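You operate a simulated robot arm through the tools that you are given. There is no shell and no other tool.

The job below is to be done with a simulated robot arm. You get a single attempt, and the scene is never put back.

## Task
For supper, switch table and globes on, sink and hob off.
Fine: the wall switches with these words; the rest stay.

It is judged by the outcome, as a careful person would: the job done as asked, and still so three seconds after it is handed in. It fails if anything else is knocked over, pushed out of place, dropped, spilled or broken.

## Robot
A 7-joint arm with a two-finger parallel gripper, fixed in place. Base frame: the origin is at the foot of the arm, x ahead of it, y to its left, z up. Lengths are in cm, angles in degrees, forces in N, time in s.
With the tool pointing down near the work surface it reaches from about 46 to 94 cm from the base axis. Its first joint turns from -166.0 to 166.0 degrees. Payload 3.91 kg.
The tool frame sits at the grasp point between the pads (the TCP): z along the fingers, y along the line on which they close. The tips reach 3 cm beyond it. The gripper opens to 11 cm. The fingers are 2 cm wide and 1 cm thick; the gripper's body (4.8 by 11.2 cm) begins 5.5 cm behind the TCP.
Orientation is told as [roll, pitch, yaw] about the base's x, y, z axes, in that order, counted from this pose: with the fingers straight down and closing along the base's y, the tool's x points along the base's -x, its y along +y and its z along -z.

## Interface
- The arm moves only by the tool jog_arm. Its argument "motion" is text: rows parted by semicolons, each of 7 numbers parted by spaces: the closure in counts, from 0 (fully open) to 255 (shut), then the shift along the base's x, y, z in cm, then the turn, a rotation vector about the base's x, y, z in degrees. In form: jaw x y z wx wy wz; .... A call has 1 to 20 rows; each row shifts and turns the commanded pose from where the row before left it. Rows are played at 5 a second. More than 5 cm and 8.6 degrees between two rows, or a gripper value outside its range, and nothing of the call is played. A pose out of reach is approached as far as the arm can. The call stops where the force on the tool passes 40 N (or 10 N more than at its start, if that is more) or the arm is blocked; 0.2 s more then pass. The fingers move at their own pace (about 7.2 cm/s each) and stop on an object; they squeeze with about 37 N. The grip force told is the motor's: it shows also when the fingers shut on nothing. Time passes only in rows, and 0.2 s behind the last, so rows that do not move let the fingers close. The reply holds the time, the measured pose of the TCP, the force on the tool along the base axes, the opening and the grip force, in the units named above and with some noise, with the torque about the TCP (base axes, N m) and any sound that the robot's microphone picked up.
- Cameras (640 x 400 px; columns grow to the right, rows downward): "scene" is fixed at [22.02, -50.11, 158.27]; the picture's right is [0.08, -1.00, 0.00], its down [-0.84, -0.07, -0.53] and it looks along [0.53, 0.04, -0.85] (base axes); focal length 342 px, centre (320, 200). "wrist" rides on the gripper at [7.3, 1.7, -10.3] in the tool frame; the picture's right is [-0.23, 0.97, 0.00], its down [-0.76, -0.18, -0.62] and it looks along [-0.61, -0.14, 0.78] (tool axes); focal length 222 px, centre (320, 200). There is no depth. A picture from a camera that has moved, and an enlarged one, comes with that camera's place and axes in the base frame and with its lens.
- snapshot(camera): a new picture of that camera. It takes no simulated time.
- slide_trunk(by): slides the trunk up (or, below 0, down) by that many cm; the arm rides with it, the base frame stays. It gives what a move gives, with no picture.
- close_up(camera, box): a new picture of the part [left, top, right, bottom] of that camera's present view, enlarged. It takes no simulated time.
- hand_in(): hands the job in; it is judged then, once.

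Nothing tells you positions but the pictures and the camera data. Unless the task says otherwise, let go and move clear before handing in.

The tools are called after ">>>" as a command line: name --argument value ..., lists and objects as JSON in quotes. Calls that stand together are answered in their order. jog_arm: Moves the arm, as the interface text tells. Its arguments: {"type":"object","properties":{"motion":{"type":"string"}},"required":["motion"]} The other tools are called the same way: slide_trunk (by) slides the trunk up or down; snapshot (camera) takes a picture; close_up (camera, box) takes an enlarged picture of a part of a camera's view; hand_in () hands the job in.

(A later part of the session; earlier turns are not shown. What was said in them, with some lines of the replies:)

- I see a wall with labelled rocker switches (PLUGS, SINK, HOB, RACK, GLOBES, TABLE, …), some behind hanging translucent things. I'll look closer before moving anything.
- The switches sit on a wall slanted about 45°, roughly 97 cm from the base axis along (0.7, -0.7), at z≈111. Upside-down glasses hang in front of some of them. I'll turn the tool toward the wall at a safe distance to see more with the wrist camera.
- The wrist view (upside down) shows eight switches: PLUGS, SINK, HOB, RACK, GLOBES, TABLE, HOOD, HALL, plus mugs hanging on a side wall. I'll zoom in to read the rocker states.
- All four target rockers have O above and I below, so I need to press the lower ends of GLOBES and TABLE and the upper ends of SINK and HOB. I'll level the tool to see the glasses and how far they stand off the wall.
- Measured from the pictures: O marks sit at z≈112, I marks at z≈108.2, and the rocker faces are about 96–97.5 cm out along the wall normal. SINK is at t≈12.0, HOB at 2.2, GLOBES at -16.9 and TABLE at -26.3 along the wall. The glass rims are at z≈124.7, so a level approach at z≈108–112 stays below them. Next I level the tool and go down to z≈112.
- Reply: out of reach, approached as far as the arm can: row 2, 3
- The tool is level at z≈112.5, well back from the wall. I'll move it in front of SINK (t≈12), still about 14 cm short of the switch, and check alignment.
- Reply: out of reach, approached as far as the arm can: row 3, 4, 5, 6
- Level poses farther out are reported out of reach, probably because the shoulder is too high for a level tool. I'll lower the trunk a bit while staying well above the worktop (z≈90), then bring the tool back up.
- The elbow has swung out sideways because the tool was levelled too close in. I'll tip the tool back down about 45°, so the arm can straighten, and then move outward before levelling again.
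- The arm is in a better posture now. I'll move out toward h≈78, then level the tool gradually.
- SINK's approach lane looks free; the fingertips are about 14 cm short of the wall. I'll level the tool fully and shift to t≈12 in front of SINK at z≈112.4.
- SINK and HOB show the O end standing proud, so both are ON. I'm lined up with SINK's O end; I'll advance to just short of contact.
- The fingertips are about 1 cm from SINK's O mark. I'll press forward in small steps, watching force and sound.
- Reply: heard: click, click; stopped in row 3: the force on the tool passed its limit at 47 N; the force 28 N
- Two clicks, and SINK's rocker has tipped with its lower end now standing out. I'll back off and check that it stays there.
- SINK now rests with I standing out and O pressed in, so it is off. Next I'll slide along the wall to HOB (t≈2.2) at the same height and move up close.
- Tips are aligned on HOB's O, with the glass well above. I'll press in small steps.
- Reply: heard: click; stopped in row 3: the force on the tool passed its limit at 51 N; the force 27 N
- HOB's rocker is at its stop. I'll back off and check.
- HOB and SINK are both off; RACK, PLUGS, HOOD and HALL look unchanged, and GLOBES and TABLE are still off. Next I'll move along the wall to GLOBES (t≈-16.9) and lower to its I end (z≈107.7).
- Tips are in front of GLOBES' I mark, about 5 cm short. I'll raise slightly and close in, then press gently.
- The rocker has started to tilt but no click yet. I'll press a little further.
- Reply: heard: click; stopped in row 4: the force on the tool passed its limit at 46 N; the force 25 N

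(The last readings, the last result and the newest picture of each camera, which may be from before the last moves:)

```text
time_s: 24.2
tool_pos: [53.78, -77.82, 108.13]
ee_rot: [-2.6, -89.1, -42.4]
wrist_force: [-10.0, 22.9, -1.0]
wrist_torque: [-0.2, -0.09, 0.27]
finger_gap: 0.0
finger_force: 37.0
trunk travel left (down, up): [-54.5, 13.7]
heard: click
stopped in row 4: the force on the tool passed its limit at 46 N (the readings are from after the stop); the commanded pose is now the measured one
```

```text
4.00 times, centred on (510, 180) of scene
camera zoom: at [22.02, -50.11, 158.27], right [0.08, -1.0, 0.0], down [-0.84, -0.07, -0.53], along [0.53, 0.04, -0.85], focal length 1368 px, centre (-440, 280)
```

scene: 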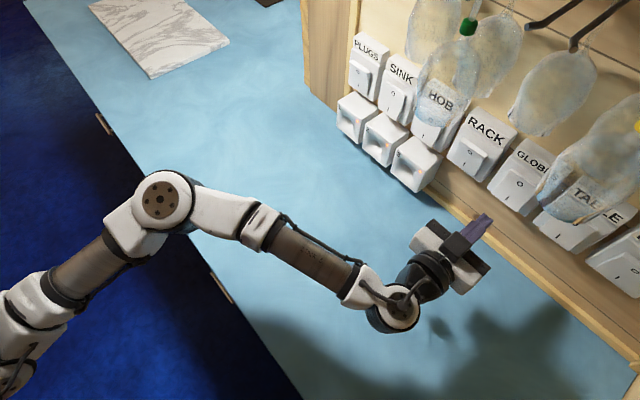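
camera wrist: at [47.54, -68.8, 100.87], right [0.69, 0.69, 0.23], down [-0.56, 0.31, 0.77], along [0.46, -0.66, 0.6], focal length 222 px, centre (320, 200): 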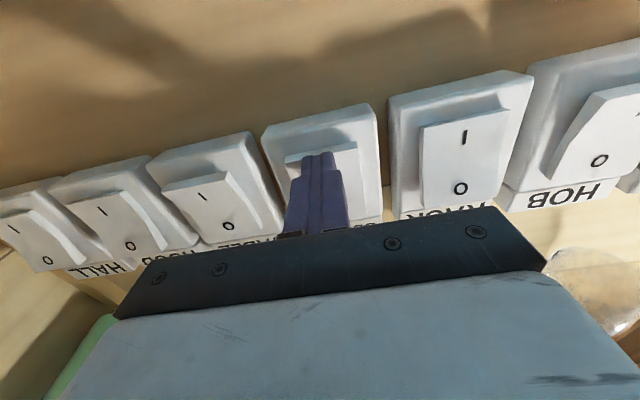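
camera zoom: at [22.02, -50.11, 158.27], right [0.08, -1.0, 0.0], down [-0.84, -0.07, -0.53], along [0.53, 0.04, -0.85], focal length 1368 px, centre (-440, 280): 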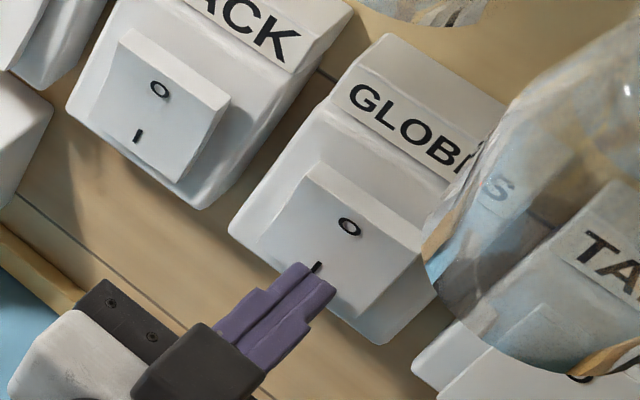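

A click, and GLOBES now has its O end standing out (on). I'll back off and look.

>>> jog_arm --motion "255 -0.5 0.5 0 0 0 0;255 -1.5 1.5 0 0 0 0;255 -2 2 0 0 0 0;255 -2 2 0 0 0 0"

>>> snapshot --camera "wrist"

>>> close_up --camera "scene" --box '[430, 130, 630, 255]'

```text
time_s: 25.2
tool_pos: [47.95, -71.82, 107.94]
ee_rot: [1.4, -89.0, -46.4]
wrist_force: [0.7, 0.1, 0.6]
wrist_torque: [0.0, -0.03, -0.01]
finger_gap: 0.0
finger_force: 36.7
trunk travel left (down, up): [-54.5, 13.7]
```

```text
taken
camera wrist: at [41.65, -63.31, 100.78], right [0.69, 0.69, 0.23], down [-0.56, 0.3, 0.77], along [0.46, -0.66, 0.59], focal length 222 px, centre (320, 200)
```

wrist: 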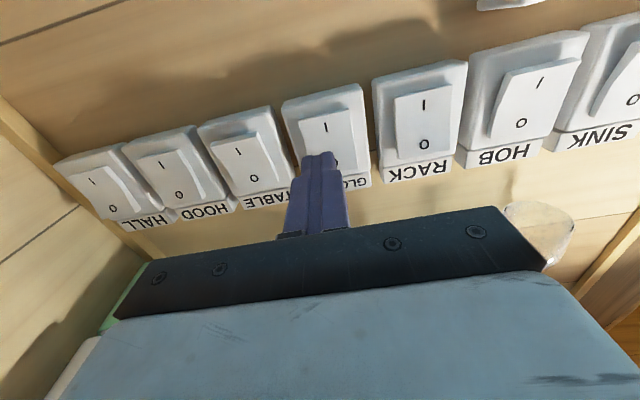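

```text
3.20 times, centred on (530, 192) of scene
camera zoom: at [22.02, -50.11, 158.27], right [0.08, -1.0, 0.0], down [-0.84, -0.07, -0.53], along [0.53, 0.04, -0.85], focal length 1094 px, centre (-352, 224)
```

zoom: 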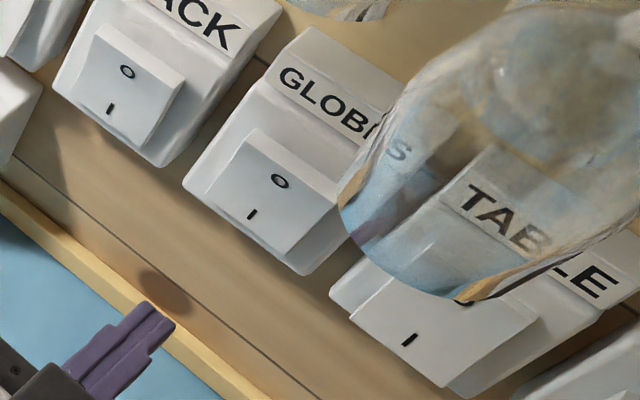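

GLOBES is on. TABLE's I end is next, 9.5 cm further right; the mugs are far off (t≈-55, z>120), so the lane is clear.

>>> jog_arm --motion "255 -2.2 -2.2 0 0 0 0;255 -2.2 -2.2 0 0 0 0;255 -2.25 -2.25 0 0 0 0;255 1.5 -1.5 0 0 0 0;255 1.5 -1.5 0 0 0 0;255 1.2 -1.2 0 0 0 0"

>>> snapshot --camera "wrist"

>>> snapshot --camera "scene"

>>> close_up --camera "scene" --box '[440, 150, 640, 275]'

```text
time_s: 26.6
tool_pos: [45.59, -82.73, 107.81]
ee_rot: [3.2, -89.0, -48.0]
wrist_force: [0.4, 0.0, 0.2]
wrist_torque: [-0.01, -0.04, 0.03]
finger_gap: 0.0
finger_force: 36.8
trunk travel left (down, up): [-54.5, 13.7]
```

```text
taken
camera wrist: at [39.33, -74.17, 100.59], right [0.69, 0.69, 0.23], down [-0.56, 0.3, 0.77], along [0.46, -0.66, 0.59], focal length 222 px, centre (320, 200)
```

wrist: 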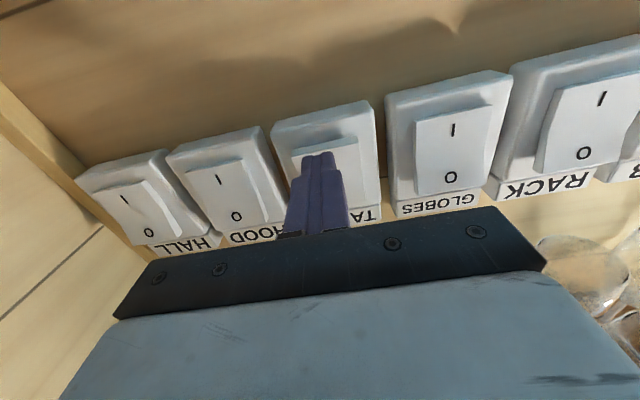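

```text
taken
```

scene: 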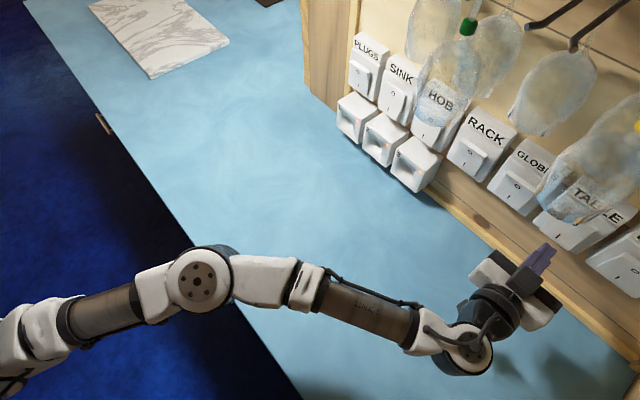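

```text
3.20 times, centred on (540, 212) of scene
camera zoom: at [22.02, -50.11, 158.27], right [0.08, -1.0, 0.0], down [-0.84, -0.07, -0.53], along [0.53, 0.04, -0.85], focal length 1094 px, centre (-384, 160)
```

zoom: 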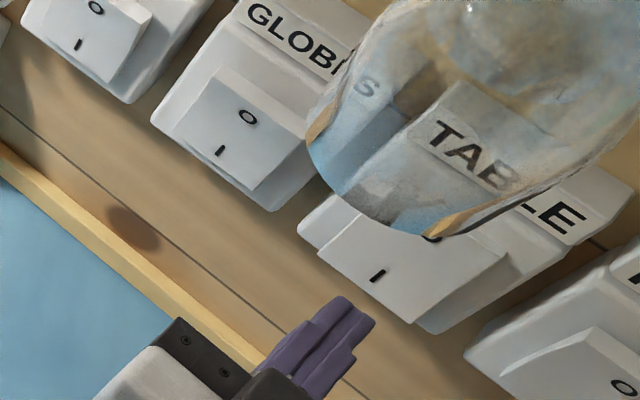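

The tips are in line with TABLE's I mark (t≈-26.3), about 1.5 cm short. I'll press gently now.

>>> jog_arm --motion "255 0.2 -0.2 0.2 0 0 0;255 0.2 -0.2 0 0 0 0;255 0.2 -0.2 0 0 0 0;255 0.2 -0.2 0 0 0 0;255 0.2 -0.2 0 0 0 0;255 0.2 -0.2 0 0 0 0;255 0.15 -0.15 0 0 0 0;255 0.15 -0.15 0 0 0 0;255 0.15 -0.15 0 0 0 0;255 0.15 -0.15 0 0 0 0"

>>> close_up --camera "scene" --box '[440, 150, 640, 275]'

>>> snapshot --camera "wrist"

```text
time_s: 28.8
tool_pos: [47.02, -84.4, 107.99]
ee_rot: [-0.7, -88.9, -44.2]
wrist_force: [-14.4, 30.2, -7.5]
wrist_torque: [-0.1, -0.04, 0.36]
finger_gap: 0.02
finger_force: 37.9
trunk travel left (down, up): [-54.5, 13.7]
heard: click, click
```

```text
3.20 times, centred on (540, 212) of scene
camera zoom: at [22.02, -50.11, 158.27], right [0.08, -1.0, 0.0], down [-0.84, -0.07, -0.53], along [0.53, 0.04, -0.85], focal length 1094 px, centre (-384, 160)
```

zoom: 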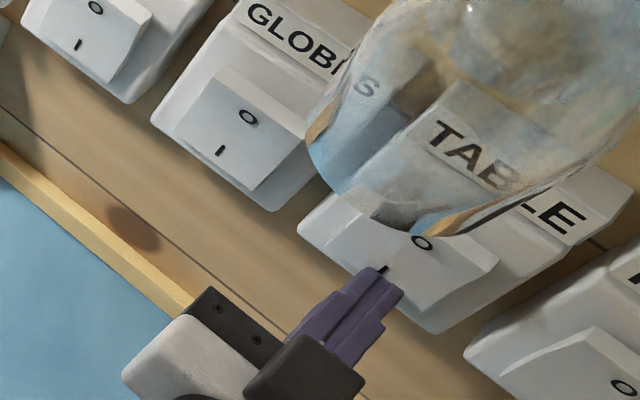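

```text
taken
camera wrist: at [40.95, -75.84, 100.87], right [0.69, 0.69, 0.23], down [-0.56, 0.3, 0.77], along [0.46, -0.66, 0.59], focal length 222 px, centre (320, 200)
```

wrist: 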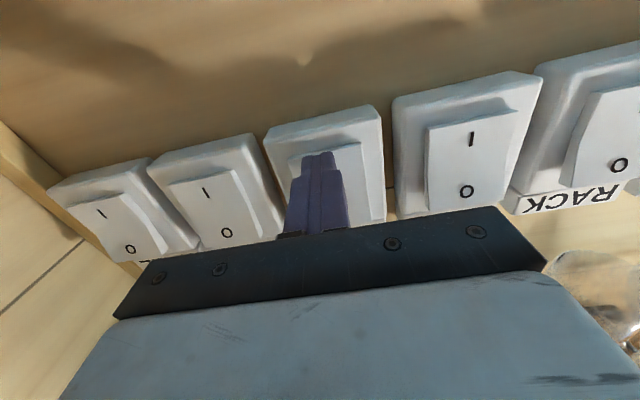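

TABLE's rocker has tipped with a click. I'll retreat and survey all the switches.

>>> jog_arm --motion "255 -0.5 0.5 0 0 0 0;255 -1.5 1.5 0 0 0 0;255 -2 2 0 0 0 0;255 -2 2 0 0 0 0;255 -2 2 0 0 0 0;255 -2 2 0 0 0 0"

>>> snapshot --camera "wrist"

>>> snapshot --camera "scene"

>>> close_up --camera "scene" --box '[440, 150, 640, 275]'

>>> close_up --camera "wrist" --box '[40, 30, 360, 230]'

```text
time_s: 30.2
tool_pos: [37.4, -74.53, 108.24]
ee_rot: [2.1, -88.9, -47.2]
wrist_force: [-0.3, -0.1, 0.7]
wrist_torque: [-0.02, 0.02, 0.01]
finger_gap: 0.0
finger_force: 36.8
trunk travel left (down, up): [-54.5, 13.7]
```

```text
taken
camera wrist: at [31.14, -65.94, 101.0], right [0.69, 0.69, 0.23], down [-0.56, 0.3, 0.77], along [0.46, -0.66, 0.59], focal length 222 px, centre (320, 200)
```

wrist: 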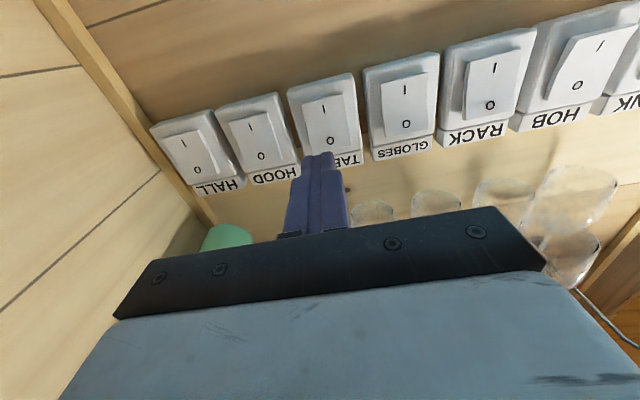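

```text
taken
```

scene: 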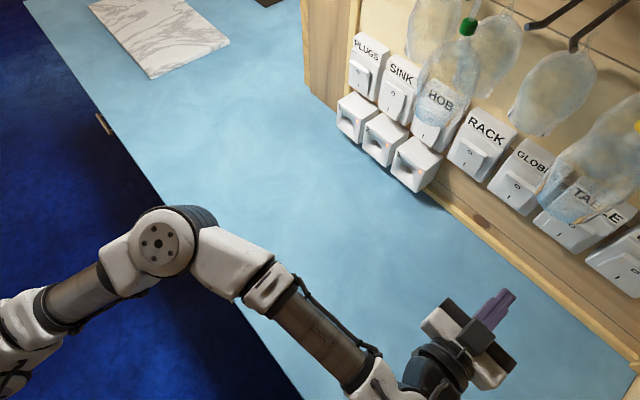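

```text
3.20 times, centred on (540, 212) of scene
camera zoom: at [22.02, -50.11, 158.27], right [0.08, -1.0, 0.0], down [-0.84, -0.07, -0.53], along [0.53, 0.04, -0.85], focal length 1094 px, centre (-384, 160)
```

zoom: 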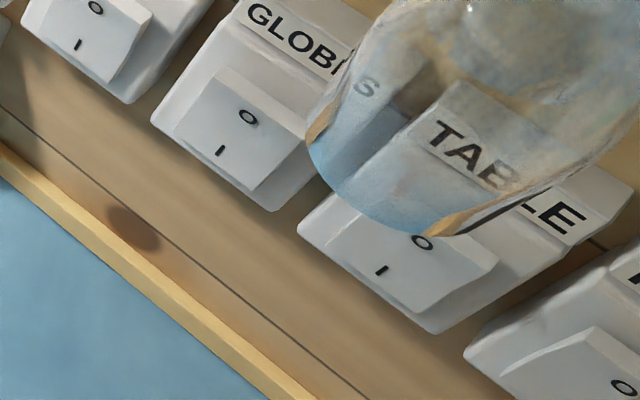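

```text
2.00 times, centred on (200, 130) of wrist
camera zoom: at [31.14, -65.94, 101.0], right [0.69, 0.69, 0.23], down [-0.56, 0.3, 0.77], along [0.46, -0.66, 0.59], focal length 444 px, centre (560, 340)
```

zoom: 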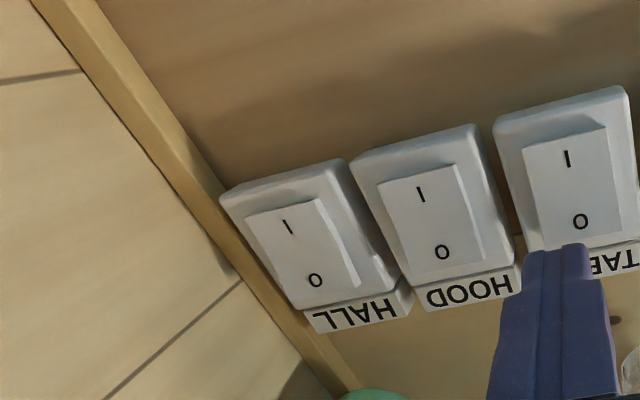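

TABLE is now on, and HOOD and HALL look as before. A last check of the left four switches and the glasses.

>>> close_up --camera "scene" --box '[320, 20, 520, 145]'

>>> close_up --camera "scene" --box '[400, 0, 640, 150]'

>>> close_up --camera "wrist" --box '[340, 0, 640, 200]'

>>> close_up --camera "scene" --box '[480, 175, 640, 300]'

```text
3.20 times, centred on (420, 82) of scene
camera zoom: at [22.02, -50.11, 158.27], right [0.08, -1.0, 0.0], down [-0.84, -0.07, -0.53], along [0.53, 0.04, -0.85], focal length 1094 px, centre (0, 576)
```

zoom: 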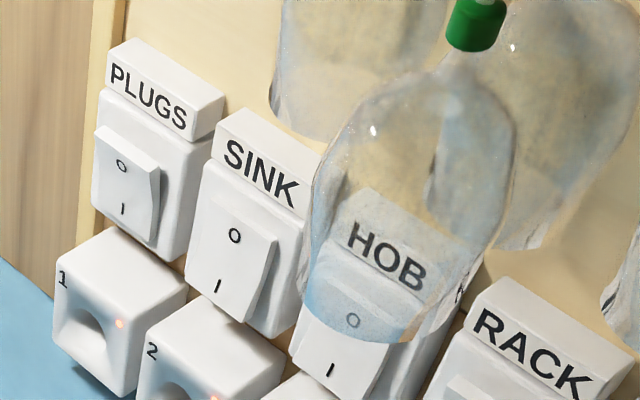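

```text
2.67 times, centred on (520, 75) of scene
camera zoom: at [22.02, -50.11, 158.27], right [0.08, -1.0, 0.0], down [-0.84, -0.07, -0.53], along [0.53, 0.04, -0.85], focal length 912 px, centre (-213, 533)
```

zoom: 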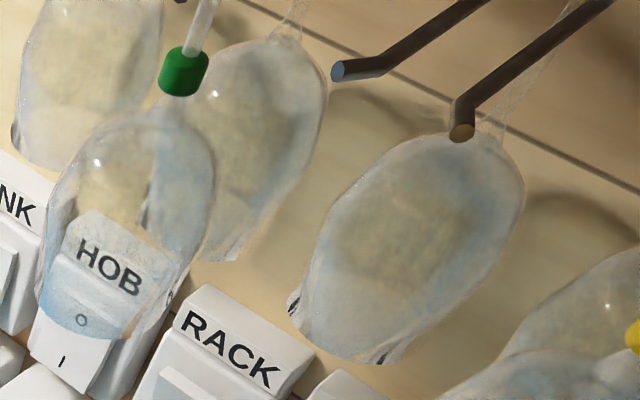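

```text
2.00 times, centred on (490, 100) of wrist
camera zoom: at [31.14, -65.94, 101.0], right [0.69, 0.69, 0.23], down [-0.56, 0.3, 0.77], along [0.46, -0.66, 0.59], focal length 444 px, centre (-20, 400)
```

zoom: 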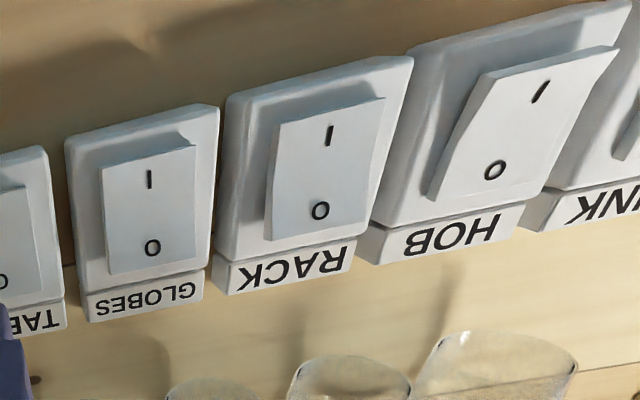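

```text
3.20 times, centred on (560, 238) of scene
camera zoom: at [22.02, -50.11, 158.27], right [0.08, -1.0, 0.0], down [-0.84, -0.07, -0.53], along [0.53, 0.04, -0.85], focal length 1094 px, centre (-448, 80)
```

zoom: 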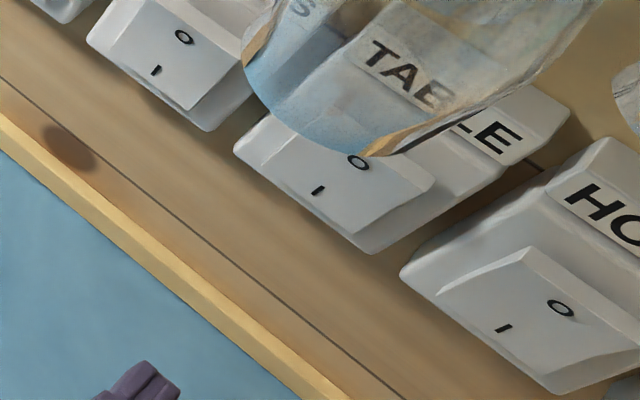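

SINK and HOB are off, GLOBES and TABLE are on, and PLUGS, RACK, HOOD and HALL look unchanged. The glasses and mugs are undisturbed and the arm is clear of the wall, so I'm handing in.

>>> hand_in

```text
The job is handed in.
```

I turned the table and globes switches on and the sink and hob switches off, then handed the job in. The last pictures before handing in showed all four rockers resting in the right position.

I didn't press plugs, rack, hood or hall, and they look unchanged. The hanging glasses showed no sign of being touched, and the arm stayed well away from the mugs.

Pressing to the stop went slightly past the 40 N limit on sink, hob and globes, with peaks of 46 to 51 N. The arm stopped itself each time, and I saw no damage.
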